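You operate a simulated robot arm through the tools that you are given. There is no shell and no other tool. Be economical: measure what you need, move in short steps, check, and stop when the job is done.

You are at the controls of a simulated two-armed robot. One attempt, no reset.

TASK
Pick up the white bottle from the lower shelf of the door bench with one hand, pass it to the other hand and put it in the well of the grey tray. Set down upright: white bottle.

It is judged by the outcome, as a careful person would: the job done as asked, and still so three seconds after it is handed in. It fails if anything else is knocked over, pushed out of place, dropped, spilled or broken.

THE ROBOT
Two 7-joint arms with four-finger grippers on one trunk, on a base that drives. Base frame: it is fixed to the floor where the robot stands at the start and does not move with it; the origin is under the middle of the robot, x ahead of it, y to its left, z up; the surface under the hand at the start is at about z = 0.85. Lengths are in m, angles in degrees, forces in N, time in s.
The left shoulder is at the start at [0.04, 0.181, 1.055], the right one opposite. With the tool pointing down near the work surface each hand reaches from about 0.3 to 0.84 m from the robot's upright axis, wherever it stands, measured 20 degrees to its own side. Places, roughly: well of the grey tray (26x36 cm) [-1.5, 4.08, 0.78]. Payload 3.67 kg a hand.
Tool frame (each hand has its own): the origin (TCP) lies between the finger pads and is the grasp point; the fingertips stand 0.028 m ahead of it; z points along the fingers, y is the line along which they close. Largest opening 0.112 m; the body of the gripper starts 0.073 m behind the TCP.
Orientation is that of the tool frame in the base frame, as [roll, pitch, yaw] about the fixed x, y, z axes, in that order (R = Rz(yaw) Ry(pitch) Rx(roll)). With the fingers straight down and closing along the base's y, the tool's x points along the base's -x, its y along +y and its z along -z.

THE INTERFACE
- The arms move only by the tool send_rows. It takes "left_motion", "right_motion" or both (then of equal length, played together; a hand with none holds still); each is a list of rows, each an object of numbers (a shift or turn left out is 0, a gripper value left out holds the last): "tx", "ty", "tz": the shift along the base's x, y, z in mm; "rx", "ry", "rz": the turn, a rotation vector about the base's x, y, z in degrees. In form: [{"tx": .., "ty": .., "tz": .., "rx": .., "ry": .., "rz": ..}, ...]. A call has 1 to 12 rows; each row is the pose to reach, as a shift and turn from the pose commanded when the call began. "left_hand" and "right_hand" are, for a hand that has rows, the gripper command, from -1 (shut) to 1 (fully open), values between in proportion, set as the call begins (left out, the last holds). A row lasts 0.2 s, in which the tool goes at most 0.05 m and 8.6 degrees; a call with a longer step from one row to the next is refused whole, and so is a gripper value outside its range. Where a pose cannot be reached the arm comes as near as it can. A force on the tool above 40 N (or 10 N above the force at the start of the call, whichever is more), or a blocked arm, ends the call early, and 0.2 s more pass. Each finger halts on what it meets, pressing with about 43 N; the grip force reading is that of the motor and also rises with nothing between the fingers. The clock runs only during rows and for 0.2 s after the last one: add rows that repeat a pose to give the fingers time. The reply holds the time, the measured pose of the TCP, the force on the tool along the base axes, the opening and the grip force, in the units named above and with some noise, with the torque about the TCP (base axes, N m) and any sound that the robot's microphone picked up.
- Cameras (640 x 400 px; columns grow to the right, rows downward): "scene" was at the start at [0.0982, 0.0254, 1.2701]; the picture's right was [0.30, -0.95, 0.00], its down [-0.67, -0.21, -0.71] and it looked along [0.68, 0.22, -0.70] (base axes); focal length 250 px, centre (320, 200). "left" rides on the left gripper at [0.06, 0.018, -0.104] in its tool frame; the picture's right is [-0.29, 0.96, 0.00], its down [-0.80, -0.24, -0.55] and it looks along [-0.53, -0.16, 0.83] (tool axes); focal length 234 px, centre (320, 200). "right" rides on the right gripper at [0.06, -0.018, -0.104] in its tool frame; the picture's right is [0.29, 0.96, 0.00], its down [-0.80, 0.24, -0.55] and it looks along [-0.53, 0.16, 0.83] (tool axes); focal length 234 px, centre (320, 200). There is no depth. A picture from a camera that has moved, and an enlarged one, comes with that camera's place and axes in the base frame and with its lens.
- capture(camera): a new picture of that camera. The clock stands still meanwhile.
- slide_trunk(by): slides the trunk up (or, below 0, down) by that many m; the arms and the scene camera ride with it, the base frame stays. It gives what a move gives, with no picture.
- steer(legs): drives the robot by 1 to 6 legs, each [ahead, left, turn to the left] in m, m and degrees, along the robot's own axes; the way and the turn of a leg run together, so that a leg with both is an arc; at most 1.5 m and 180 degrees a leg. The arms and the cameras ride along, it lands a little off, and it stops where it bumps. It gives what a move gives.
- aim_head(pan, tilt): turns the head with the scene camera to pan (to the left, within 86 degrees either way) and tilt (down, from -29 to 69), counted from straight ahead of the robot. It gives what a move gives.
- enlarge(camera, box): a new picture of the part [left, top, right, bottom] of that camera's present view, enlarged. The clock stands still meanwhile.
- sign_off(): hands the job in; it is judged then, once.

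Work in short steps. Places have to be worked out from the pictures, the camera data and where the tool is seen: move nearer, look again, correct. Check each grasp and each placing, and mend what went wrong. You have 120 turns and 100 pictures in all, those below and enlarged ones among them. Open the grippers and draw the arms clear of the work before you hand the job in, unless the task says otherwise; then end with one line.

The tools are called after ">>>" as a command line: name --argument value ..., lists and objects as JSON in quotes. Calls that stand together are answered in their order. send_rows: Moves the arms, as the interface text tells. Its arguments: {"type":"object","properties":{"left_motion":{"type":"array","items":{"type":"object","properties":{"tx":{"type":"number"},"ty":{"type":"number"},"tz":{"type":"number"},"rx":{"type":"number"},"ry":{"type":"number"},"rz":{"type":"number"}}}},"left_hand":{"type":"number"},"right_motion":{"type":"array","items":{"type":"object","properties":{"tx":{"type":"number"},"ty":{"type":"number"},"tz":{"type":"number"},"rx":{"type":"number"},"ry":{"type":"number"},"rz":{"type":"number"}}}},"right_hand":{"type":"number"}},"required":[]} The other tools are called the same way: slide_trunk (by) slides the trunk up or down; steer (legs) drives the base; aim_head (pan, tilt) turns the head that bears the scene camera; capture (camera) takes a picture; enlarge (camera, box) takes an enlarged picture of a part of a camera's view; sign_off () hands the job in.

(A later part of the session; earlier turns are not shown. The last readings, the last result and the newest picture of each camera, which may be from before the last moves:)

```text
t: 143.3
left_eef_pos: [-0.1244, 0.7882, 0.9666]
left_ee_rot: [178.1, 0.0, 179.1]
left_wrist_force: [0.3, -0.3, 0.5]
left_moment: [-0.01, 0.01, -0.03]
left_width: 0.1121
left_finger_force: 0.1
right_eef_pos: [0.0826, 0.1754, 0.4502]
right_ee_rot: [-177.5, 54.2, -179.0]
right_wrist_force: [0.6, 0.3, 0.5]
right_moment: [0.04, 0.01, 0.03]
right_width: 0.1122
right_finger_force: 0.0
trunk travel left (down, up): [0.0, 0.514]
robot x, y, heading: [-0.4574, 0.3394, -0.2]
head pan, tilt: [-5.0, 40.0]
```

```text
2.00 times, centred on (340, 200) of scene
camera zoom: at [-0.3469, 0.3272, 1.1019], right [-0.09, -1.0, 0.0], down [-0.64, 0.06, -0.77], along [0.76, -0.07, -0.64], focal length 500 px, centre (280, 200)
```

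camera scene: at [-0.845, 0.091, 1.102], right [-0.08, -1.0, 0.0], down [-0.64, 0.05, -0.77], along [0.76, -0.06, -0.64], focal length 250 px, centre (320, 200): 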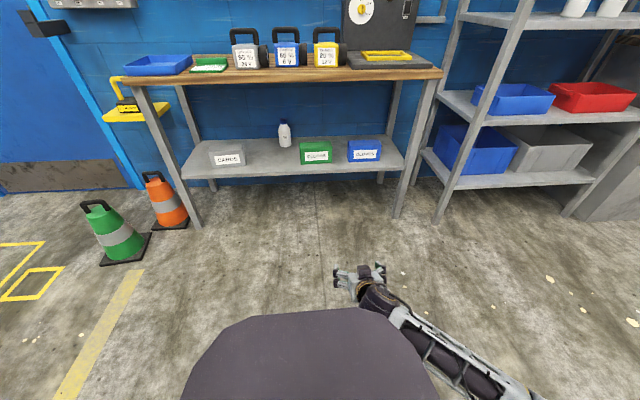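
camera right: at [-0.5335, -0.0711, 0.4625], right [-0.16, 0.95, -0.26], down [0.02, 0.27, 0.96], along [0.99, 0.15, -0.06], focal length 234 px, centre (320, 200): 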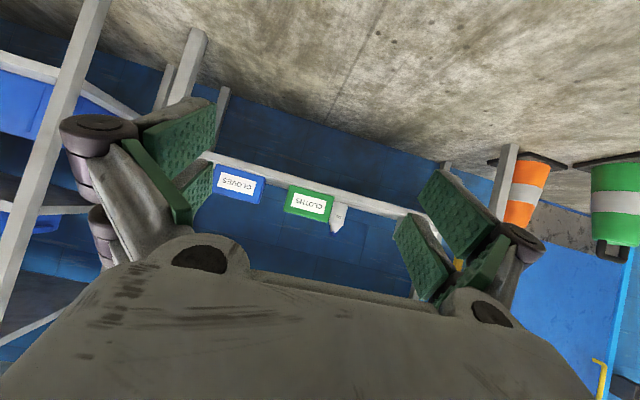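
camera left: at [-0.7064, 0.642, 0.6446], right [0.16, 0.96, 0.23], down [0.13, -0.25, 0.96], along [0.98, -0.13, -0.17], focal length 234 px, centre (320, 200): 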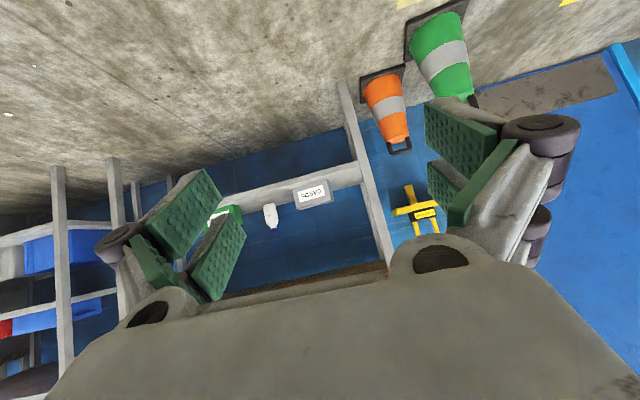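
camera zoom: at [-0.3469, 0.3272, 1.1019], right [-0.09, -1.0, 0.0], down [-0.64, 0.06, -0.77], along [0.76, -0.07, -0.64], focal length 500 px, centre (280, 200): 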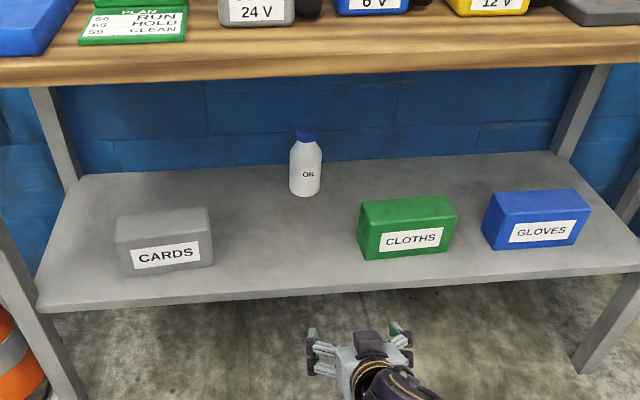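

Bottle: centre ≈(0.54, 0.192), shelf z≈0.383, height ≈0.166, diameter ≈0.073. I'll grip at ≈0.09 above its base so the left hand can later take it lower down. I align y, raise the hand to pass above the CLOTHS box, and drive in 0.30 m.

>>> send_rows --right_motion '[{"ty": 15, "tz": 40}, {"ty": 17, "tz": 80}, {"ty": 17, "tz": 80}]' --right_hand 0.75

>>> steer --legs '[[0.3, 0, 0]]'

>>> capture --camera "right"

>>> aim_head --pan -10 --tilt 50

>>> capture --camera "scene"

```text
t: 144.1
left_eef_pos: [-0.1241, 0.7883, 0.9668]
left_ee_rot: [178.2, 0.0, 179.1]
left_wrist_force: [0.6, -0.1, 0.8]
left_moment: [-0.03, -0.02, -0.03]
left_width: 0.1123
left_finger_force: 0.1
right_eef_pos: [0.0826, 0.1928, 0.5294]
right_ee_rot: [-177.3, 54.2, -179.0]
right_wrist_force: [-0.1, -0.3, -0.2]
right_moment: [-0.01, -0.01, 0.01]
right_width: 0.0981
right_finger_force: 0.0
trunk travel left (down, up): [0.0, 0.514]
robot x, y, heading: [-0.4507, 0.3345, 0.1]
head pan, tilt: [-5.0, 40.0]
```

```text
t: 146.2
left_eef_pos: [0.175, 0.7888, 0.9674]
left_ee_rot: [178.1, -0.2, 179.2]
left_wrist_force: [0.4, -1.0, -0.5]
left_moment: [0.01, 0.02, 0.0]
left_width: 0.1119
left_finger_force: 0.0
right_eef_pos: [0.3835, 0.1943, 0.5294]
right_ee_rot: [-177.4, 54.2, -178.9]
right_wrist_force: [0.6, 0.6, 0.4]
right_moment: [0.02, -0.02, -0.02]
right_width: 0.0978
right_finger_force: 0.1
trunk travel left (down, up): [0.0, 0.514]
robot x, y, heading: [-0.1548, 0.3352, 0.1]
head pan, tilt: [-5.0, 40.0]
```

```text
42 pictures are left
camera right: at [0.2641, 0.1802, 0.5421], right [-0.15, 0.95, -0.26], down [0.02, 0.27, 0.96], along [0.99, 0.14, -0.06], focal length 234 px, centre (320, 200)
```

right: 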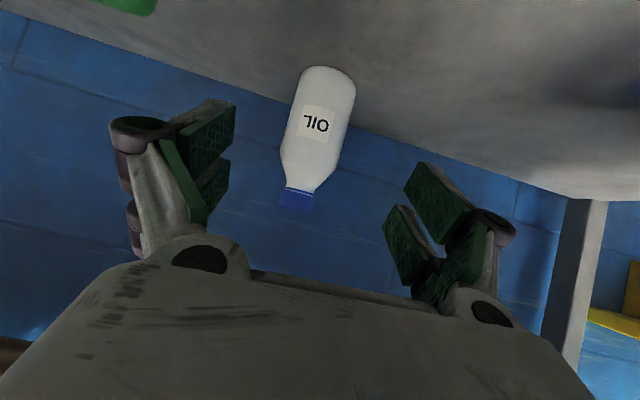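

```text
t: 146.9
left_eef_pos: [0.1754, 0.7889, 0.9666]
left_ee_rot: [178.1, -0.1, 179.2]
left_wrist_force: [-0.2, 0.3, -0.1]
left_moment: [-0.02, 0.02, -0.02]
left_width: 0.112
left_finger_force: 0.0
right_eef_pos: [0.3831, 0.1942, 0.5305]
right_ee_rot: [-177.5, 54.2, -178.8]
right_wrist_force: [0.2, -0.3, 0.0]
right_moment: [0.01, -0.01, 0.0]
right_width: 0.098
right_finger_force: 0.1
trunk travel left (down, up): [0.0, 0.514]
robot x, y, heading: [-0.1504, 0.3341, 0.2]
head pan, tilt: [-10.0, 50.0]
```

```text
41 pictures are left
camera scene: at [-0.0555, 0.3216, 1.0879], right [-0.17, -0.99, 0.0], down [-0.75, 0.13, -0.64], along [0.63, -0.11, -0.77], focal length 250 px, centre (320, 200)
```

scene: 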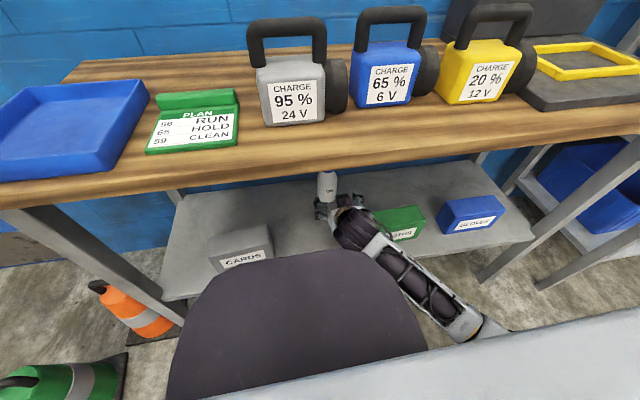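

Bottle centre confirmed at ≈(0.536, 0.192). I go forward to x≈0.445, lower to z≈0.475, then advance around the bottle.

>>> send_rows --right_motion '[{"tx": 40, "ty": -2}, {"tx": 62, "ty": -2, "tz": -20}, {"tx": 62, "ty": -2, "tz": -55}, {"tx": 90, "ty": -2, "tz": -55}, {"tx": 90, "ty": -2, "tz": -55}]'

>>> capture --camera "right"

```text
t: 148.1
left_eef_pos: [0.1744, 0.7885, 0.9676]
left_ee_rot: [178.1, 0.0, 179.2]
left_wrist_force: [0.5, -1.2, 0.0]
left_moment: [-0.03, 0.0, -0.01]
left_width: 0.1123
left_finger_force: 0.1
right_eef_pos: [0.4733, 0.1904, 0.4759]
right_ee_rot: [-177.4, 54.2, -178.9]
right_wrist_force: [0.3, -0.2, -0.6]
right_moment: [0.03, -0.01, 0.0]
right_width: 0.0981
right_finger_force: 0.0
trunk travel left (down, up): [0.0, 0.514]
robot x, y, heading: [-0.1456, 0.3365, 0.0]
head pan, tilt: [-10.0, 50.0]
```

```text
40 pictures are left
camera right: at [0.3528, 0.1778, 0.4884], right [-0.15, 0.95, -0.26], down [0.02, 0.27, 0.96], along [0.99, 0.14, -0.06], focal length 234 px, centre (320, 200)
```

right: 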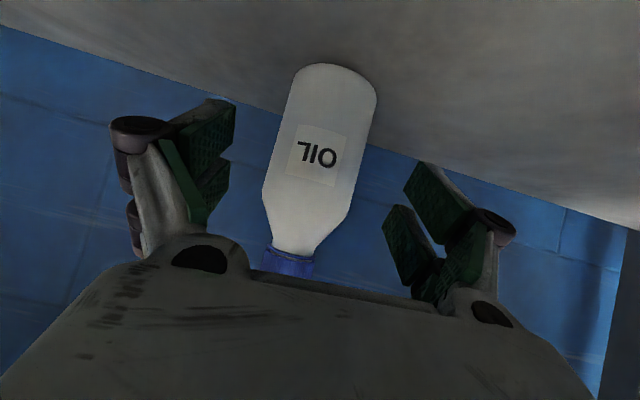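

The bottle is centred between the fingers, its axis at x≈0.545. Advance 64 mm.

>>> send_rows --right_motion '[{"tx": 20, "ty": 2}, {"tx": 40, "ty": 2}, {"tx": 55, "ty": 2}, {"tx": 64, "ty": 2}, {"tx": 64, "ty": 2}]'

>>> capture --camera "right"

```text
t: 149.3
left_eef_pos: [0.1739, 0.7892, 0.9684]
left_ee_rot: [178.0, 0.0, 179.2]
left_wrist_force: [-1.0, 0.0, -0.3]
left_moment: [-0.02, 0.01, -0.06]
left_width: 0.112
left_finger_force: 0.1
right_eef_pos: [0.5373, 0.1936, 0.4747]
right_ee_rot: [-177.4, 54.2, -178.8]
right_wrist_force: [-0.3, 0.1, 0.0]
right_moment: [0.03, -0.01, -0.04]
right_width: 0.0981
right_finger_force: 0.2
trunk travel left (down, up): [0.0, 0.514]
robot x, y, heading: [-0.1517, 0.3359, 0.1]
head pan, tilt: [-10.0, 50.0]
```

```text
39 pictures are left
camera right: at [0.4182, 0.1791, 0.4867], right [-0.15, 0.95, -0.26], down [0.02, 0.27, 0.96], along [0.99, 0.14, -0.06], focal length 234 px, centre (320, 200)
```

right: 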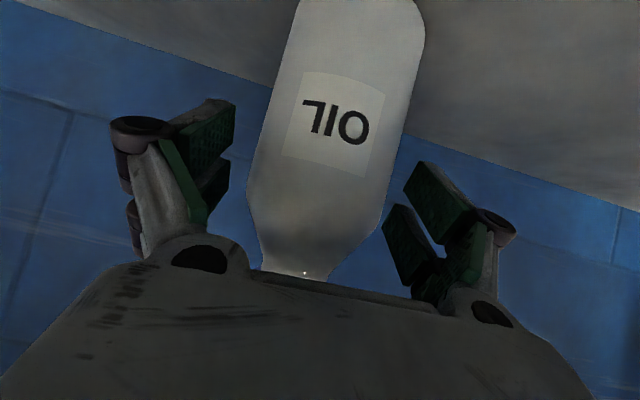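

Advance 8 mm more, then close.

>>> send_rows --right_motion '[{"tx": 8}, {"tx": 8}]'

>>> send_rows --right_motion '[{"tx": 0}, {"tx": 0}, {"tx": 0}]' --right_hand -0.2

>>> capture --camera "right"

```text
t: 149.9
left_eef_pos: [0.175, 0.789, 0.968]
left_ee_rot: [178.1, 0.1, 179.2]
left_wrist_force: [0.2, 0.5, 0.5]
left_moment: [-0.01, 0.03, -0.01]
left_width: 0.1121
left_finger_force: 0.0
right_eef_pos: [0.5454, 0.1933, 0.4742]
right_ee_rot: [-177.4, 54.2, -178.9]
right_wrist_force: [0.3, -0.2, -0.4]
right_moment: [-0.01, -0.02, 0.01]
right_width: 0.0979
right_finger_force: 0.1
trunk travel left (down, up): [0.0, 0.514]
robot x, y, heading: [-0.1511, 0.3331, -0.1]
head pan, tilt: [-10.0, 50.0]
```

```text
t: 150.7
left_eef_pos: [0.1741, 0.7879, 0.968]
left_ee_rot: [178.2, 0.0, 179.2]
left_wrist_force: [-0.7, 0.2, 0.9]
left_moment: [0.01, 0.01, -0.03]
left_width: 0.1118
left_finger_force: 0.0
right_eef_pos: [0.5442, 0.1931, 0.4738]
right_ee_rot: [-177.5, 54.2, -178.8]
right_wrist_force: [0.3, -1.8, 2.1]
right_moment: [0.04, 0.01, 0.03]
right_width: 0.0679
right_finger_force: 43.1
trunk travel left (down, up): [0.0, 0.514]
robot x, y, heading: [-0.1502, 0.3316, 0.3]
head pan, tilt: [-10.0, 50.0]
```

```text
38 pictures are left
camera right: at [0.4263, 0.1791, 0.4872], right [-0.15, 0.95, -0.26], down [0.02, 0.27, 0.96], along [0.99, 0.14, -0.06], focal length 234 px, centre (320, 200)
```

right: 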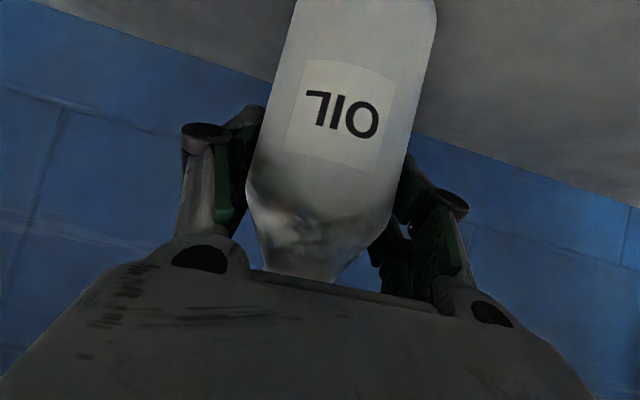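

Gripped at 0.068 m. Lift 70 mm and check load.

>>> send_rows --right_motion '[{"tz": 10}, {"tz": 30}, {"tz": 55}, {"tz": 75}, {"tz": 75}]'

>>> capture --camera "right"

>>> capture --camera "scene"

```text
t: 151.9
left_eef_pos: [0.1746, 0.7899, 0.9672]
left_ee_rot: [178.2, -0.1, 179.1]
left_wrist_force: [0.5, 0.2, 0.7]
left_moment: [-0.02, 0.01, 0.0]
left_width: 0.112
left_finger_force: 0.0
right_eef_pos: [0.5452, 0.1932, 0.5502]
right_ee_rot: [-177.5, 54.2, -178.8]
right_wrist_force: [-0.3, -0.6, -5.0]
right_moment: [0.01, 0.02, -0.04]
right_width: 0.0679
right_finger_force: 42.5
trunk travel left (down, up): [0.0, 0.514]
robot x, y, heading: [-0.1501, 0.336, -0.1]
head pan, tilt: [-10.0, 50.0]
```

```text
37 pictures are left
camera right: at [0.4259, 0.1799, 0.5626], right [-0.15, 0.95, -0.26], down [0.02, 0.27, 0.96], along [0.99, 0.14, -0.06], focal length 234 px, centre (320, 200)
```

right: 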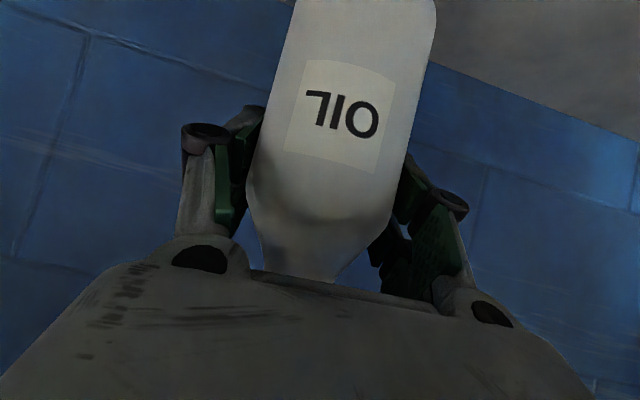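

```text
36 pictures are left
camera scene: at [-0.0552, 0.3215, 1.0878], right [-0.17, -0.99, 0.0], down [-0.76, 0.13, -0.64], along [0.63, -0.11, -0.77], focal length 250 px, centre (320, 200)
```

scene: 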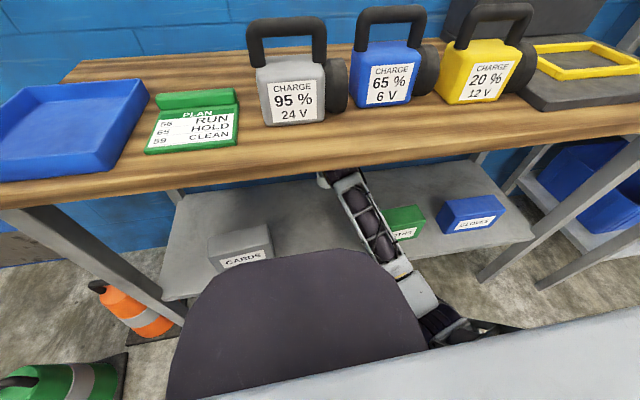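

Held firmly (≈0.5 kg). The way out at y≈0.19 is clear, so I drive straight back 0.6 m.

>>> steer --legs '[[-0.6, 0, 0]]'

>>> slide_trunk --by 0.25

>>> aim_head --pan 0 --tilt 40

>>> capture --camera "scene"

```text
t: 155.3
left_eef_pos: [-0.4226, 0.7897, 0.9665]
left_ee_rot: [178.0, 0.0, 179.6]
left_wrist_force: [-0.3, 0.0, 0.1]
left_moment: [0.02, -0.01, 0.01]
left_width: 0.1121
left_finger_force: 0.1
right_eef_pos: [-0.0457, 0.1949, 0.5508]
right_ee_rot: [-177.5, 54.2, -178.6]
right_wrist_force: [-0.4, 0.3, -4.2]
right_moment: [0.0, -0.02, 0.02]
right_width: 0.0674
right_finger_force: 43.0
trunk travel left (down, up): [0.0, 0.514]
robot x, y, heading: [-0.743, 0.3296, 0.4]
head pan, tilt: [-10.0, 50.0]
```

```text
t: 157.9
left_eef_pos: [-0.4223, 0.7874, 1.2161]
left_ee_rot: [178.1, -0.1, 179.6]
left_wrist_force: [0.2, 0.2, 0.2]
left_moment: [-0.02, -0.01, -0.03]
left_width: 0.112
left_finger_force: 0.0
right_eef_pos: [-0.0466, 0.1953, 0.7989]
right_ee_rot: [-177.4, 54.2, -178.6]
right_wrist_force: [-0.3, -0.2, -5.0]
right_moment: [-0.03, -0.01, 0.0]
right_width: 0.0677
right_finger_force: 43.1
trunk travel left (down, up): [-0.25, 0.264]
robot x, y, heading: [-0.746, 0.3286, 0.4]
head pan, tilt: [-10.0, 50.0]
```

```text
t: 158.6
left_eef_pos: [-0.4214, 0.7876, 1.2168]
left_ee_rot: [178.1, 0.1, 179.7]
left_wrist_force: [0.8, -0.7, 0.1]
left_moment: [0.02, -0.03, 0.02]
left_width: 0.1122
left_finger_force: 0.2
right_eef_pos: [-0.0472, 0.1953, 0.8004]
right_ee_rot: [-177.4, 54.1, -178.5]
right_wrist_force: [0.3, 0.2, -4.7]
right_moment: [0.0, 0.01, -0.03]
right_width: 0.0677
right_finger_force: 43.4
trunk travel left (down, up): [-0.25, 0.264]
robot x, y, heading: [-0.7457, 0.3294, 0.6]
head pan, tilt: [0.0, 40.0]
```

```text
35 pictures are left
camera scene: at [-0.6394, 0.3328, 1.3512], right [0.01, -1.0, 0.0], down [-0.64, 0.0, -0.77], along [0.77, 0.01, -0.64], focal length 250 px, centre (320, 200)
```

scene: 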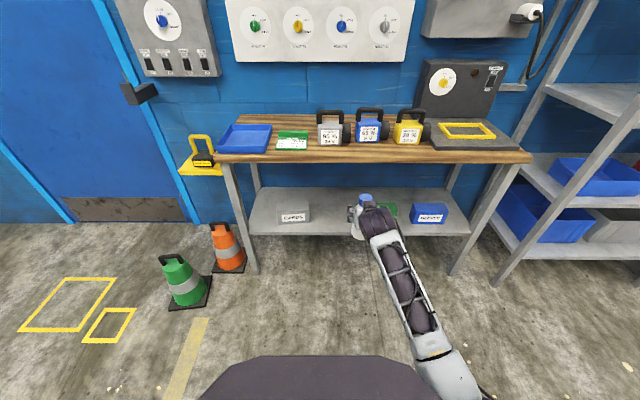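

All is standing and the bottle hangs upright. I bring the bottle in front of the body for the hand-over and lower the left hand part-way, turning it.

>>> send_rows --right_motion '[{"tx": -40, "ty": 14, "tz": 10}, {"tx": -80, "ty": 28, "tz": 20}, {"tx": -120, "ty": 42, "tz": 30}, {"tx": -160, "ty": 56, "tz": 40}, {"tx": -195, "ty": 65, "tz": 50}, {"tx": -195, "ty": 65, "tz": 50}]'

>>> send_rows --left_motion '[{"rz": 8, "tx": 10}, {"rz": 16, "tx": 30}, {"rz": 24, "tx": 50}, {"rz": 32, "tx": 70}, {"rz": 40, "tx": 90}, {"rz": 48, "tx": 110}, {"rz": 56, "tx": 130}, {"rz": 64, "tx": 150}, {"rz": 72, "tx": 170}, {"rz": 80, "tx": 180}, {"rz": 88, "tx": 180}, {"rz": 90, "tx": 180}]'

```text
t: 160.2
left_eef_pos: [-0.4218, 0.7883, 1.2169]
left_ee_rot: [178.1, 0.0, 179.6]
left_wrist_force: [0.3, 0.7, 0.3]
left_moment: [-0.03, 0.0, 0.01]
left_width: 0.1121
left_finger_force: 0.1
right_eef_pos: [-0.232, 0.2342, 0.8573]
right_ee_rot: [-170.5, 56.4, -173.5]
right_wrist_force: [-0.3, 0.2, -4.9]
right_moment: [0.01, -0.02, -0.03]
right_width: 0.0674
right_finger_force: 42.7
trunk travel left (down, up): [-0.25, 0.264]
robot x, y, heading: [-0.7458, 0.3315, 0.3]
head pan, tilt: [0.0, 40.0]
stopped in row 6 (right hand): the arm was blocked; the commanded pose is now the measured one
```

```text
t: 162.8
left_eef_pos: [-0.2413, 0.7875, 1.2149]
left_ee_rot: [178.0, 0.0, -90.3]
left_wrist_force: [-0.2, -0.3, 0.1]
left_moment: [-0.01, 0.02, 0.04]
left_width: 0.1122
left_finger_force: 0.0
right_eef_pos: [-0.2314, 0.2344, 0.8554]
right_ee_rot: [-170.2, 56.0, -173.2]
right_wrist_force: [-0.5, 0.0, -4.8]
right_moment: [0.01, -0.02, 0.02]
right_width: 0.0673
right_finger_force: 42.8
trunk travel left (down, up): [-0.25, 0.264]
robot x, y, heading: [-0.7449, 0.3305, 0.3]
head pan, tilt: [0.0, 40.0]
```

The right arm was blocked close to the body and tilted ~4°. I ease it 50 mm out again and correct the tilt.

>>> send_rows --right_motion '[{"tx": 25, "ty": -8, "rx": 2, "ry": 1}, {"tx": 50, "ty": -15, "rx": 4, "ry": 2, "rz": 0.6}, {"tx": 50, "ty": -15, "rx": 4, "ry": 2, "rz": 0.6}]'

>>> send_rows --left_motion '[{"rx": -8, "tz": -20}, {"rx": -16, "tz": -60}, {"rx": -24, "tz": -100}, {"rx": -32, "tz": -140}, {"rx": -40, "tz": -180}, {"rx": -48, "tz": -220}, {"rx": -56, "tz": -260}, {"rx": -62, "tz": -300}, {"rx": -62, "tz": -330}, {"rx": -62, "tz": -330}]'

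>>> capture --camera "scene"

>>> capture --camera "left"

```text
t: 163.6
left_eef_pos: [-0.2433, 0.7876, 1.2163]
left_ee_rot: [178.0, 0.0, -90.3]
left_wrist_force: [0.5, 0.1, 0.0]
left_moment: [-0.02, -0.03, 0.03]
left_width: 0.112
left_finger_force: 0.1
right_eef_pos: [-0.1887, 0.2091, 0.8386]
right_ee_rot: [-173.8, 53.0, -175.6]
right_wrist_force: [-0.3, 0.7, -4.3]
right_moment: [0.02, -0.03, 0.01]
right_width: 0.0676
right_finger_force: 43.6
trunk travel left (down, up): [-0.25, 0.264]
robot x, y, heading: [-0.7469, 0.3315, 0.4]
head pan, tilt: [0.0, 40.0]
```

```text
t: 165.8
left_eef_pos: [-0.2456, 0.7879, 0.8876]
left_ee_rot: [179.2, -61.7, -90.9]
left_wrist_force: [0.2, -0.2, 0.0]
left_moment: [0.05, -0.03, 0.0]
left_width: 0.1117
left_finger_force: 0.1
left hand out of reach, approached as far as the arm can: row 9, 10
right_eef_pos: [-0.1843, 0.2099, 0.847]
right_ee_rot: [-173.9, 53.9, -175.8]
right_wrist_force: [0.1, -0.7, -4.5]
right_moment: [0.02, -0.05, 0.01]
right_width: 0.0673
right_finger_force: 42.6
trunk travel left (down, up): [-0.25, 0.264]
robot x, y, heading: [-0.7409, 0.3302, 0.4]
head pan, tilt: [0.0, 40.0]
```

```text
34 pictures are left
camera scene: at [-0.6399, 0.3324, 1.3514], right [0.01, -1.0, 0.0], down [-0.64, 0.0, -0.77], along [0.77, 0.01, -0.64], focal length 250 px, centre (320, 200)
```

scene: 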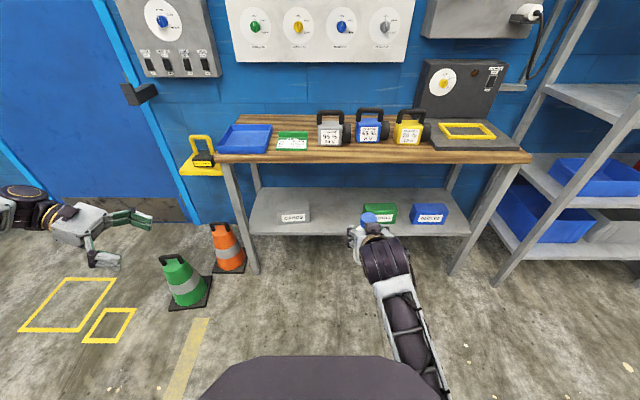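

```text
33 pictures are left
camera left: at [-0.2603, 0.8504, 0.9899], right [-0.95, 0.17, -0.25], down [0.26, 0.86, -0.44], along [0.14, -0.49, -0.86], focal length 234 px, centre (320, 200)
```

left: 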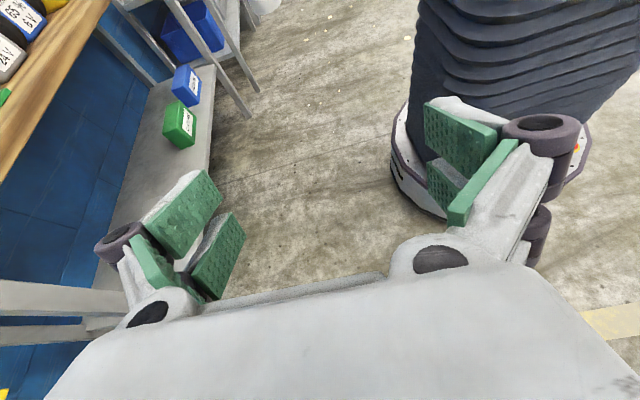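

Left hand points at the bottle from the left, 28° down, camera on top. Bottle axis ≈(−0.177, 0.21), base z≈0.756. I bring the left hand to y≈0.43 at z≈0.80, trim the right tilt by 2°, and look.

>>> send_rows --left_motion '[{"ty": -42, "tx": 8, "tz": -10}, {"ty": -84, "tx": 17, "tz": -20}, {"ty": -126, "tx": 26, "tz": -30}, {"ty": -168, "tx": 35, "tz": -42}, {"ty": -210, "tx": 44, "tz": -54}, {"ty": -252, "tx": 53, "tz": -66}, {"ty": -294, "tx": 62, "tz": -78}, {"ty": -336, "tx": 69, "tz": -88}, {"ty": -356, "tx": 69, "tz": -88}, {"ty": -356, "tx": 69, "tz": -88}]' --right_motion '[{"rx": 1}, {"rx": 2}, {"rx": 2}, {"rx": 2}, {"rx": 2}, {"rx": 2}, {"rx": 2}, {"rx": 2}, {"rx": 2}, {"rx": 2}]'

>>> capture --camera "left"

>>> enlarge --camera "scene" --box '[220, 160, 460, 310]'

```text
t: 168.0
left_eef_pos: [-0.267, 0.5089, 0.8905]
left_ee_rot: [178.9, -61.6, -90.8]
left_wrist_force: [0.1, 0.5, -1.0]
left_moment: [0.01, -0.02, 0.02]
left_width: 0.112
left_finger_force: 0.1
left hand out of reach, approached as far as the arm can: row 1, 2, 3, 4, 5, 6, 7, 8, 9, 10
right_eef_pos: [-0.1816, 0.2066, 0.8485]
right_ee_rot: [-176.2, 54.3, -177.7]
right_wrist_force: [0.4, 0.1, -4.6]
right_moment: [-0.01, -0.02, 0.01]
right_width: 0.0672
right_finger_force: 43.1
trunk travel left (down, up): [-0.25, 0.264]
robot x, y, heading: [-0.7446, 0.3304, 0.3]
head pan, tilt: [0.0, 40.0]
```

```text
32 pictures are left
camera left: at [-0.2824, 0.5723, 0.9936], right [-0.95, 0.17, -0.25], down [0.26, 0.86, -0.44], along [0.14, -0.49, -0.86], focal length 234 px, centre (320, 200)
```

left: 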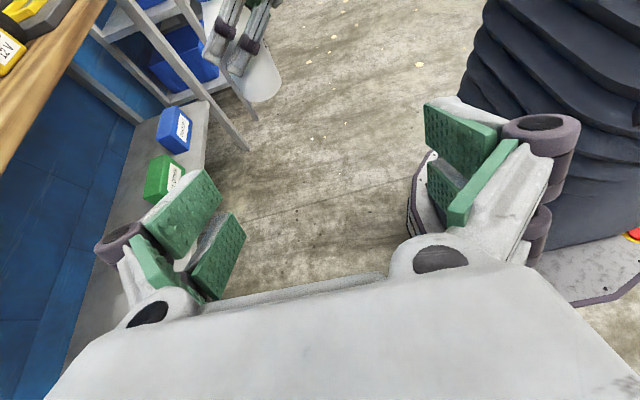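

```text
2.67 times, centred on (340, 235) of scene
camera zoom: at [-0.6395, 0.3331, 1.3513], right [0.01, -1.0, 0.0], down [-0.64, -0.01, -0.77], along [0.77, 0.01, -0.64], focal length 667 px, centre (267, 107)
```

zoom: 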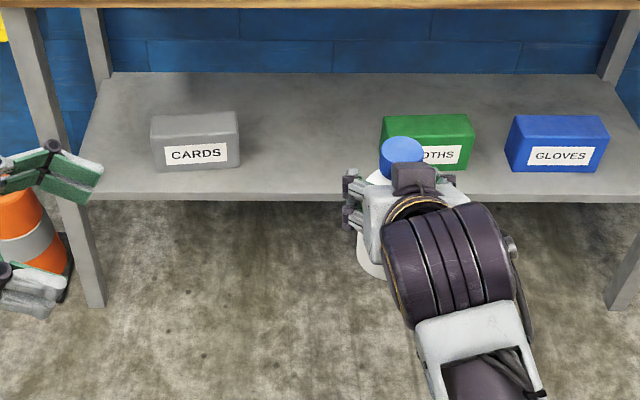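

With the camera-up roll the left wrist runs out of reach. I retreat it, turn back to tool-down and use the natural roll (camera below) instead.

>>> send_rows --left_motion '[{"ty": 40, "tz": 40, "rx": 8}, {"ty": 80, "tz": 80, "rx": 16}, {"ty": 120, "tz": 120, "rx": 24}, {"ty": 150, "tz": 160, "rx": 32}, {"ty": 170, "tz": 200, "rx": 40}, {"ty": 190, "tz": 230, "rx": 48}, {"ty": 200, "tz": 250, "rx": 56}, {"ty": 200, "tz": 250, "rx": 62}, {"ty": 200, "tz": 250, "rx": 62}]'

>>> send_rows --left_motion '[{"rz": -8}, {"rz": -16}, {"rz": -24}, {"rz": -32}, {"rz": -40}, {"rz": -48}, {"rz": -56}, {"rz": -64}, {"rz": -72}, {"rz": -80}, {"rz": -88}, {"rz": -90}]'

>>> send_rows --left_motion '[{"rz": -8}, {"rz": -16}, {"rz": -24}, {"rz": -32}, {"rz": -40}, {"rz": -48}, {"rz": -56}, {"rz": -64}, {"rz": -72}, {"rz": -80}, {"rz": -88}, {"rz": -90}]'

```text
refused: row 1 steps farther than a row can; nothing moved
```

```text
t: 170.6
left_eef_pos: [-0.3316, 0.557, 0.9371]
left_ee_rot: [178.9, -61.9, 179.0]
left_wrist_force: [-1.6, -0.5, -0.5]
left_moment: [0.02, 0.02, 0.0]
left_width: 0.1118
left_finger_force: 0.1
left hand out of reach, approached as far as the arm can: row 1, 2, 3, 4, 5, 6, 7, 8, 9, 10, 11, 12
right_eef_pos: [-0.1801, 0.2056, 0.8481]
right_ee_rot: [-176.3, 54.3, -177.9]
right_wrist_force: [-0.1, 0.0, -3.5]
right_moment: [0.0, -0.01, -0.01]
right_width: 0.0675
right_finger_force: 42.8
trunk travel left (down, up): [-0.25, 0.264]
robot x, y, heading: [-0.7469, 0.3322, 0.6]
head pan, tilt: [0.0, 40.0]
```

```text
t: 173.2
left_eef_pos: [-0.3324, 0.6343, 0.8975]
left_ee_rot: [178.8, -60.4, 89.0]
left_wrist_force: [-0.9, 0.3, 1.1]
left_moment: [-0.02, -0.03, 0.0]
left_width: 0.1117
left_finger_force: 0.1
left hand out of reach, approached as far as the arm can: row 1, 2, 3, 4, 5, 6, 7, 8, 9, 10, 11, 12
right_eef_pos: [-0.1818, 0.2066, 0.8487]
right_ee_rot: [-176.3, 54.2, -177.9]
right_wrist_force: [0.0, -0.5, -4.3]
right_moment: [0.02, -0.05, -0.03]
right_width: 0.0675
right_finger_force: 42.9
trunk travel left (down, up): [-0.25, 0.264]
robot x, y, heading: [-0.7444, 0.3323, 0.3]
head pan, tilt: [0.0, 40.0]
```

The retreat call was refused and the yaw ran anyway; nothing was touched. The hand now points left; turning it about x by −120° brings it via tool-down to pointing right with the natural roll. I do this while moving it up and left.

>>> send_rows --left_motion '[{"ty": 30, "tz": 30, "rx": -6}, {"ty": 60, "tz": 60, "rx": -12}, {"ty": 90, "tz": 90, "rx": -18}, {"ty": 120, "tz": 120, "rx": -24}, {"ty": 150, "tz": 150, "rx": -30}, {"ty": 170, "tz": 180, "rx": -36}, {"ty": 190, "tz": 210, "rx": -42}, {"ty": 200, "tz": 240, "rx": -48}, {"ty": 200, "tz": 250, "rx": -54}, {"ty": 200, "tz": 250, "rx": -60}, {"ty": 200, "tz": 250, "rx": -60}]'

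>>> capture --camera "scene"

```text
t: 175.6
left_eef_pos: [-0.3325, 0.8335, 1.1484]
left_ee_rot: [178.1, -2.0, 89.5]
left_wrist_force: [0.6, -0.2, -0.3]
left_moment: [0.05, -0.03, -0.05]
left_width: 0.112
left_finger_force: 0.0
right_eef_pos: [-0.1801, 0.2043, 0.8491]
right_ee_rot: [-176.3, 54.3, -177.9]
right_wrist_force: [0.3, 0.0, -4.0]
right_moment: [0.02, -0.01, -0.01]
right_width: 0.0676
right_finger_force: 42.5
trunk travel left (down, up): [-0.25, 0.264]
robot x, y, heading: [-0.7453, 0.3336, 0.4]
head pan, tilt: [0.0, 40.0]
```

```text
30 pictures are left
camera scene: at [-0.6396, 0.3322, 1.3513], right [0.01, -1.0, 0.0], down [-0.64, 0.0, -0.77], along [0.77, 0.01, -0.64], focal length 250 px, centre (320, 200)
```

scene: 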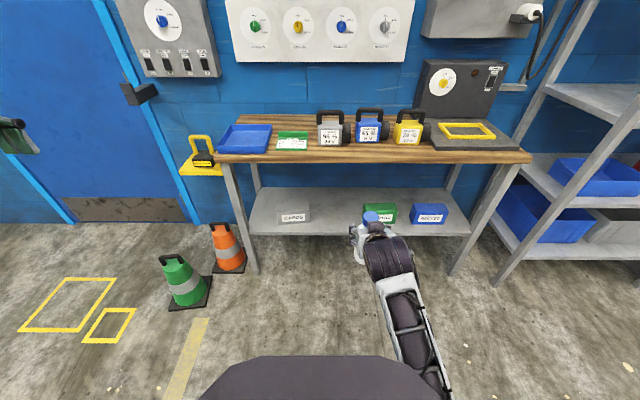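

Good: the left hand is tool-down and free. I move it to the staging point (−0.18, 0.43, 0.80) while tilting it to point right, 30° down.

>>> send_rows --left_motion '[{"tx": 13, "ty": -34, "tz": -29, "rx": -5}, {"tx": 26, "ty": -68, "tz": -58, "rx": -10}, {"tx": 39, "ty": -102, "tz": -87, "rx": -15}, {"tx": 52, "ty": -136, "tz": -116, "rx": -20}, {"tx": 65, "ty": -170, "tz": -145, "rx": -25}, {"tx": 78, "ty": -204, "tz": -174, "rx": -30}, {"tx": 91, "ty": -238, "tz": -203, "rx": -36}, {"tx": 104, "ty": -272, "tz": -232, "rx": -42}, {"tx": 117, "ty": -306, "tz": -261, "rx": -48}, {"tx": 130, "ty": -340, "tz": -290, "rx": -54}, {"tx": 143, "ty": -374, "tz": -320, "rx": -60}, {"tx": 155, "ty": -400, "tz": -350, "rx": -62}]'

>>> capture --camera "left"

>>> capture --camera "scene"

```text
t: 178.2
left_eef_pos: [-0.245, 0.4656, 0.8848]
left_ee_rot: [177.1, 58.2, 89.4]
left_wrist_force: [0.7, 0.2, -0.1]
left_moment: [0.02, 0.03, -0.06]
left_width: 0.1121
left_finger_force: 0.0
left hand out of reach, approached as far as the arm can: row 11, 12
right_eef_pos: [-0.1792, 0.2042, 0.8471]
right_ee_rot: [-176.4, 54.1, -178.0]
right_wrist_force: [-0.4, 0.2, -4.0]
right_moment: [0.03, -0.03, -0.02]
right_width: 0.0673
right_finger_force: 42.8
trunk travel left (down, up): [-0.25, 0.264]
robot x, y, heading: [-0.7441, 0.328, 0.3]
head pan, tilt: [0.0, 40.0]
```

```text
29 pictures are left
camera left: at [-0.2304, 0.5855, 0.8895], right [0.96, -0.12, 0.27], down [-0.27, 0.04, 0.96], along [-0.13, -0.99, 0.01], focal length 234 px, centre (320, 200)
```

left: 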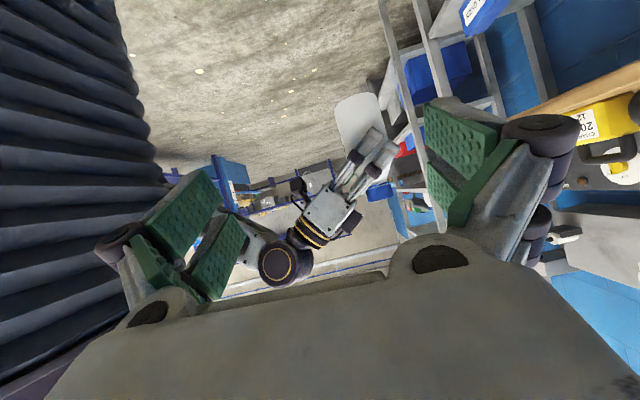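

```text
28 pictures are left
camera scene: at [-0.6377, 0.3316, 1.3511], right [0.01, -1.0, 0.0], down [-0.64, 0.0, -0.76], along [0.76, 0.01, -0.64], focal length 250 px, centre (320, 200)
```

scene: 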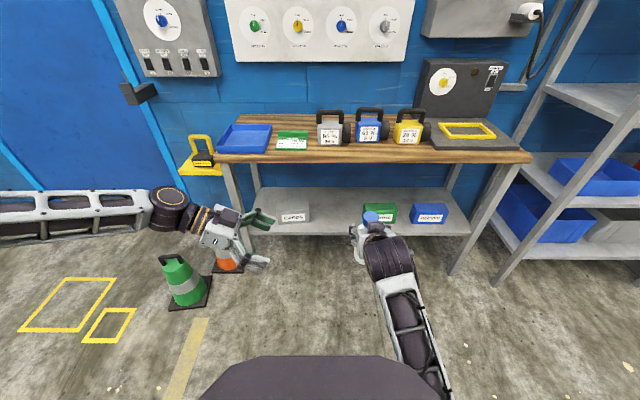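

The left arm can't get that low while pointing inward. I'll try the hand-over higher: test the left hand at x≈−0.175, z≈0.90, and raise the right hand by 0.10.

>>> send_rows --left_motion '[{"tx": 20, "tz": 8}, {"tx": 45, "tz": 16}, {"tx": 68, "tz": 20}, {"tx": 68, "tz": 20, "ty": -30}, {"tx": 68, "tz": 20, "ty": -50}, {"tx": 68, "tz": 20, "ty": -50}]' --right_motion '[{"tz": 20}, {"tz": 40}, {"tz": 60}, {"tz": 80}, {"tz": 100}, {"tz": 100}]'

```text
t: 179.4
left_eef_pos: [-0.2106, 0.4406, 0.9412]
left_ee_rot: [177.2, 59.2, 89.2]
left_wrist_force: [-0.6, 0.6, -0.2]
left_moment: [0.03, 0.01, 0.04]
left_width: 0.1119
left_finger_force: 0.1
left hand out of reach, approached as far as the arm can: row 1, 2, 3, 4, 5
right_eef_pos: [-0.1834, 0.1875, 0.9244]
right_ee_rot: [-168.8, 53.0, -172.5]
right_wrist_force: [0.5, 0.9, -4.5]
right_moment: [0.05, -0.03, 0.04]
right_width: 0.0676
right_finger_force: 43.0
trunk travel left (down, up): [-0.25, 0.264]
robot x, y, heading: [-0.7425, 0.3301, 0.4]
head pan, tilt: [0.0, 40.0]
stopped in row 5 (right hand): the arm was blocked; the commanded pose is now the measured one
```

The right arm gets blocked when close and high. I switch to a more natural geometry: right hand pointing 45° to the left, left hand 45° to the right. First extend and straighten the right hand and yaw the left by +45° while backing off.

>>> send_rows --right_motion '[{"tx": 20, "tz": -10, "rx": 2}, {"tx": 45, "tz": -20, "rx": 4}, {"tx": 70, "tz": -30, "rx": 5, "ry": -1}, {"tx": 70, "tz": -30, "rx": 5, "ry": -1}, {"tx": 70, "tz": -30, "rx": 5, "ry": -1}, {"tx": 70, "tz": -30, "rx": 5, "ry": -1}, {"tx": 70, "tz": -30, "rx": 5, "ry": -1}, {"tx": 70, "tz": -30, "rx": 5, "ry": -1}]' --left_motion '[{"ty": 25, "rz": 6}, {"ty": 50, "rz": 12, "tx": -10}, {"ty": 75, "rz": 18, "tx": -20}, {"ty": 90, "rz": 24, "tx": -30}, {"ty": 90, "rz": 30, "tx": -40}, {"ty": 90, "rz": 36, "tx": -50}, {"ty": 90, "rz": 42, "tx": -55}, {"ty": 90, "rz": 45, "tx": -55}]'

>>> send_rows --right_motion '[{"rz": 7, "ty": 10}, {"rz": 14, "ty": 25}, {"rz": 21, "ty": 40}, {"rz": 28, "ty": 55}, {"rz": 35, "ty": 75}, {"rz": 40, "ty": 95}, {"rz": 45, "ty": 115}, {"rz": 45, "ty": 130}, {"rz": 45, "ty": 130}]'

```text
t: 181.2
left_eef_pos: [-0.2663, 0.5307, 0.9406]
left_ee_rot: [177.1, 59.3, 134.2]
left_wrist_force: [0.8, 0.2, 0.0]
left_moment: [0.06, 0.0, 0.0]
left_width: 0.1119
left_finger_force: 0.1
right_eef_pos: [-0.1141, 0.1876, 0.8907]
right_ee_rot: [-176.9, 54.2, -179.2]
right_wrist_force: [0.0, 1.0, -4.6]
right_moment: [-0.01, 0.0, 0.01]
right_width: 0.0674
right_finger_force: 42.9
trunk travel left (down, up): [-0.25, 0.264]
robot x, y, heading: [-0.7435, 0.3333, 0.3]
head pan, tilt: [0.0, 40.0]
```

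```text
t: 183.2
left_eef_pos: [-0.2649, 0.5304, 0.9405]
left_ee_rot: [177.2, 59.2, 134.2]
left_wrist_force: [-0.5, -0.2, -0.4]
left_moment: [0.0, -0.04, -0.04]
left_width: 0.1118
left_finger_force: 0.0
right_eef_pos: [-0.1152, 0.3171, 0.8884]
right_ee_rot: [-176.6, 54.0, -133.9]
right_wrist_force: [0.2, -0.2, -4.2]
right_moment: [0.04, -0.02, -0.05]
right_width: 0.0673
right_finger_force: 42.4
trunk travel left (down, up): [-0.25, 0.264]
robot x, y, heading: [-0.7448, 0.333, 0.4]
head pan, tilt: [0.0, 40.0]
```

Both hands reach this pose. Bottle axis ≈(−0.11, 0.322), base z≈0.797. I stage the left hand 0.2 m back along its line at z≈0.84 and look.

>>> send_rows --left_motion '[{"tx": 4, "ty": -16, "tz": -25}, {"tx": 8, "ty": -32, "tz": -50}, {"tx": 12, "ty": -48, "tz": -75}, {"tx": 15, "ty": -65, "tz": -101}, {"tx": 15, "ty": -65, "tz": -101}]'

>>> capture --camera "left"

>>> enlarge --camera "scene" --box '[180, 130, 460, 330]'

```text
t: 184.4
left_eef_pos: [-0.2507, 0.4671, 0.839]
left_ee_rot: [177.3, 59.3, 134.1]
left_wrist_force: [-1.0, -0.5, -1.0]
left_moment: [-0.03, 0.05, 0.01]
left_width: 0.112
left_finger_force: 0.1
right_eef_pos: [-0.115, 0.3182, 0.8892]
right_ee_rot: [-176.5, 54.1, -133.7]
right_wrist_force: [-0.2, 0.7, -4.5]
right_moment: [0.01, 0.01, 0.01]
right_width: 0.0674
right_finger_force: 42.9
trunk travel left (down, up): [-0.25, 0.264]
robot x, y, heading: [-0.7475, 0.3328, 0.3]
head pan, tilt: [0.0, 40.0]
```

```text
27 pictures are left
camera left: at [-0.3262, 0.5615, 0.8412], right [0.76, 0.59, 0.27], down [-0.23, -0.14, 0.96], along [0.61, -0.8, 0.03], focal length 234 px, centre (320, 200)
```

left: 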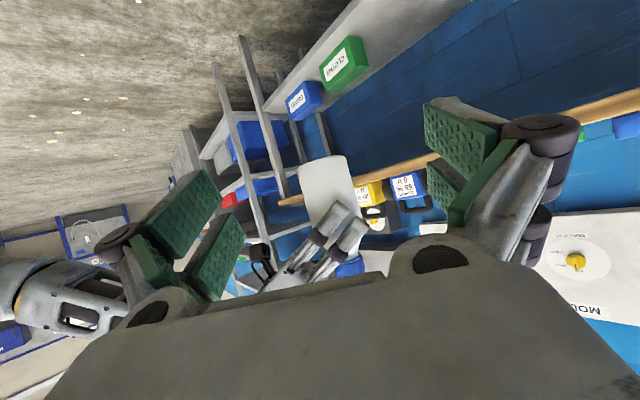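

```text
2.00 times, centred on (320, 230) of scene
camera zoom: at [-0.6405, 0.3333, 1.3514], right [0.01, -1.0, 0.0], down [-0.64, -0.01, -0.77], along [0.77, 0.01, -0.64], focal length 500 px, centre (320, 140)
```

zoom: 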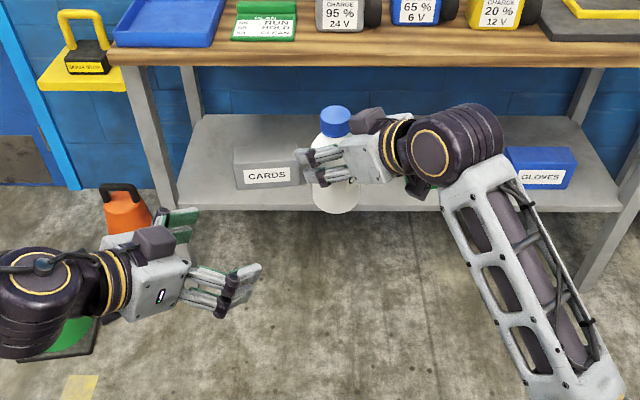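

The left camera confirms the bottle (axis ≈(−0.112, 0.320), base z 0.797). I advance the left hand most of the way and check.

>>> send_rows --left_motion '[{"tx": 30, "ty": -32}, {"tx": 60, "ty": -64}, {"tx": 85, "ty": -90}, {"tx": 95, "ty": -101}, {"tx": 95, "ty": -101}]'

>>> capture --camera "left"

>>> enlarge --camera "scene" --box '[200, 150, 440, 300]'

```text
t: 185.6
left_eef_pos: [-0.156, 0.3685, 0.8436]
left_ee_rot: [177.3, 59.1, 134.1]
left_wrist_force: [0.1, 0.0, -0.4]
left_moment: [0.01, 0.01, -0.03]
left_width: 0.1121
left_finger_force: 0.0
left hand out of reach, approached as far as the arm can: row 4, 5
right_eef_pos: [-0.1153, 0.3177, 0.8892]
right_ee_rot: [-176.6, 54.1, -134.0]
right_wrist_force: [-0.1, -0.1, -4.1]
right_moment: [0.03, -0.03, -0.01]
right_width: 0.0672
right_finger_force: 42.9
trunk travel left (down, up): [-0.25, 0.264]
robot x, y, heading: [-0.7435, 0.3306, 0.6]
head pan, tilt: [0.0, 40.0]
```

```text
25 pictures are left
camera left: at [-0.2309, 0.4632, 0.8461], right [0.76, 0.59, 0.27], down [-0.23, -0.14, 0.96], along [0.61, -0.8, 0.03], focal length 234 px, centre (320, 200)
```

left: 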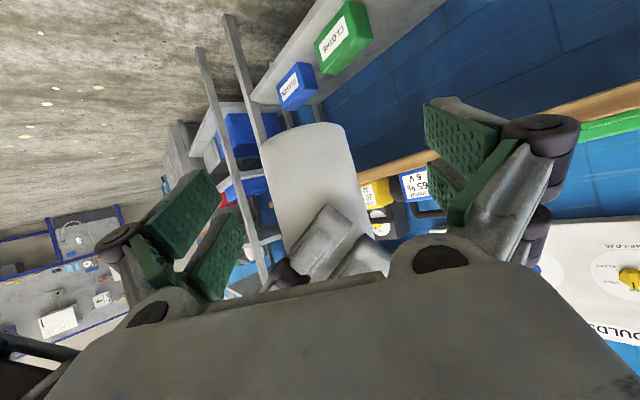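

```text
2.67 times, centred on (320, 225) of scene
camera zoom: at [-0.6391, 0.3325, 1.3513], right [0.01, -1.0, 0.0], down [-0.64, 0.0, -0.77], along [0.77, 0.01, -0.64], focal length 667 px, centre (320, 133)
```

zoom: 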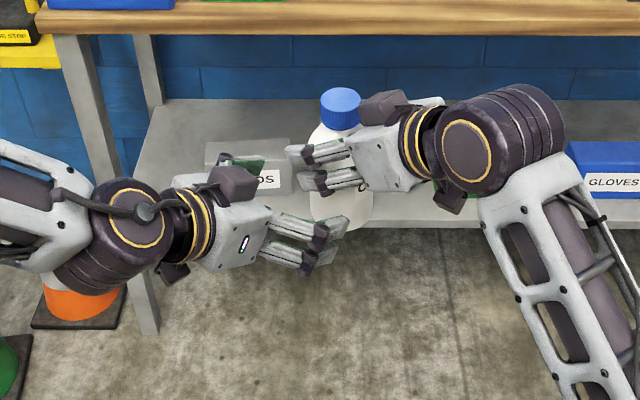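

The left arm is at its reach limit, so I bring the bottle the last ~55 mm to it with the right hand instead.

>>> send_rows --right_motion '[{"tx": -10, "ty": 11}, {"tx": -20, "ty": 22}, {"tx": -30, "ty": 33}, {"tx": -36, "ty": 40}, {"tx": -36, "ty": 40}]'

>>> capture --camera "left"

>>> enlarge --camera "scene" --box '[200, 150, 440, 300]'

```text
t: 186.8
left_eef_pos: [-0.1572, 0.3685, 0.8436]
left_ee_rot: [177.3, 59.1, 134.3]
left_wrist_force: [-7.1, 5.8, -0.9]
left_moment: [-0.27, -0.43, -0.33]
left_width: 0.112
left_finger_force: 0.1
right_eef_pos: [-0.1498, 0.3558, 0.8898]
right_ee_rot: [-176.5, 54.1, -133.9]
right_wrist_force: [7.9, -4.7, -4.0]
right_moment: [0.02, 0.02, 0.29]
right_width: 0.0675
right_finger_force: 42.8
trunk travel left (down, up): [-0.25, 0.264]
robot x, y, heading: [-0.7447, 0.3316, 0.4]
head pan, tilt: [0.0, 40.0]
```

```text
23 pictures are left
camera left: at [-0.2318, 0.4638, 0.8455], right [0.76, 0.59, 0.27], down [-0.23, -0.14, 0.96], along [0.61, -0.8, 0.02], focal length 234 px, centre (320, 200)
```

left: 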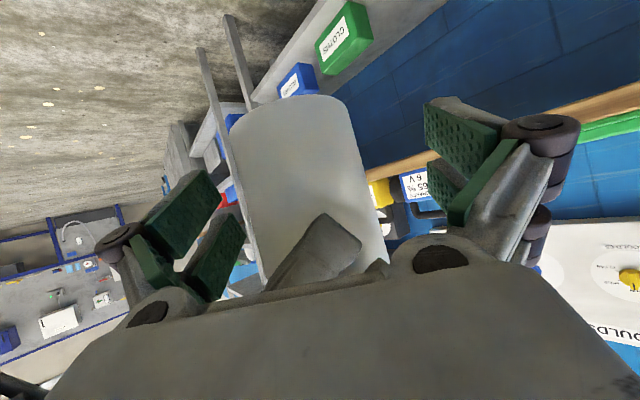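

```text
2.67 times, centred on (320, 225) of scene
camera zoom: at [-0.6393, 0.3327, 1.3513], right [0.01, -1.0, 0.0], down [-0.64, 0.0, -0.77], along [0.77, 0.01, -0.64], focal length 667 px, centre (320, 133)
```

zoom: 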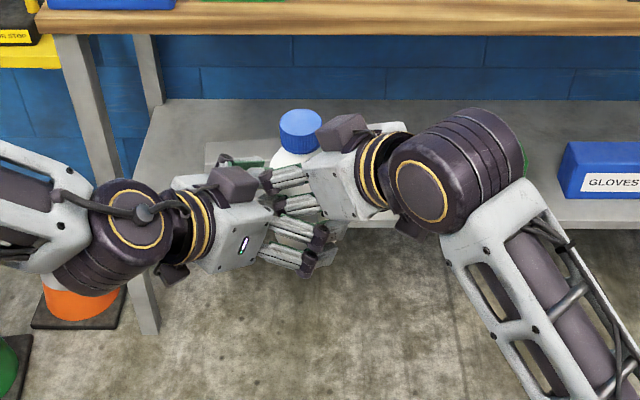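

The hands touch lightly (≈9 N). I back off 4 mm, raise the bottle 7 mm, and come in again slightly deeper.

>>> send_rows --right_motion '[{"tx": 4, "ty": -4}, {"tx": 4, "ty": -4, "tz": 8}, {"tx": -2, "ty": 2, "tz": 8}, {"tx": -4, "ty": 4, "tz": 8}, {"tx": -4, "ty": 4, "tz": 8}]'

```text
t: 188.0
left_eef_pos: [-0.1567, 0.3694, 0.8426]
left_ee_rot: [177.4, 59.2, 134.2]
left_wrist_force: [-8.0, -0.3, -7.0]
left_moment: [0.0, -0.92, 0.1]
left_width: 0.1119
left_finger_force: 0.1
right_eef_pos: [-0.1551, 0.3629, 0.8983]
right_ee_rot: [-176.6, 54.2, -133.9]
right_wrist_force: [7.9, -0.3, 3.2]
right_moment: [0.1, 0.47, -0.14]
right_width: 0.0673
right_finger_force: 42.6
trunk travel left (down, up): [-0.25, 0.264]
robot x, y, heading: [-0.7463, 0.3346, 0.4]
head pan, tilt: [0.0, 40.0]
```

Bottle axis is now about 6 mm ahead of the left TCP. I back off 3 mm to release the contact and close the left hand.

>>> send_rows --right_motion '[{"tx": 3, "ty": -3}, {"tx": 3, "ty": -3}]'

>>> send_rows --left_motion '[{"tx": 0}, {"tx": 0}, {"tx": 0}]' --left_hand -0.2

>>> capture --camera "left"

```text
t: 188.6
left_eef_pos: [-0.1569, 0.3681, 0.8432]
left_ee_rot: [177.3, 59.2, 134.2]
left_wrist_force: [-7.8, -1.7, -6.2]
left_moment: [0.04, -0.79, 0.1]
left_width: 0.1123
left_finger_force: 0.0
right_eef_pos: [-0.1514, 0.3568, 0.8966]
right_ee_rot: [-176.5, 54.0, -133.9]
right_wrist_force: [8.7, 0.6, 2.6]
right_moment: [0.12, 0.34, -0.21]
right_width: 0.0673
right_finger_force: 43.3
trunk travel left (down, up): [-0.25, 0.264]
robot x, y, heading: [-0.7492, 0.3294, 0.5]
head pan, tilt: [0.0, 40.0]
```

```text
t: 189.5
left_eef_pos: [-0.1628, 0.3647, 0.8421]
left_ee_rot: [177.9, 58.9, 134.1]
left_wrist_force: [0.6, -1.4, 0.0]
left_moment: [0.15, -0.08, 0.09]
left_width: 0.0688
left_finger_force: 42.4
right_eef_pos: [-0.1507, 0.3591, 0.8973]
right_ee_rot: [-176.5, 54.3, -133.9]
right_wrist_force: [-0.1, 1.5, -1.6]
right_moment: [-0.03, 0.11, -0.08]
right_width: 0.0676
right_finger_force: 43.0
trunk travel left (down, up): [-0.25, 0.264]
robot x, y, heading: [-0.7432, 0.3339, 0.4]
head pan, tilt: [0.0, 40.0]
stopped in row 3 (right hand): the force on the tool passed its limit at 40 N (the readings are from after the stop); the commanded pose is now the measured one
```

```text
21 pictures are left
camera left: at [-0.2358, 0.4609, 0.845], right [0.77, 0.58, 0.26], down [-0.22, -0.14, 0.96], along [0.6, -0.8, 0.02], focal length 234 px, centre (320, 200)
```

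left: 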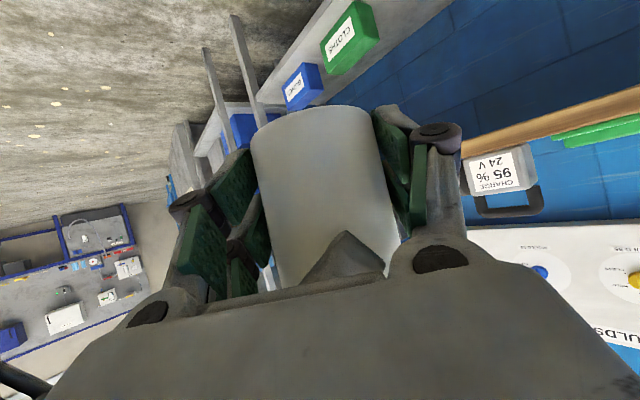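

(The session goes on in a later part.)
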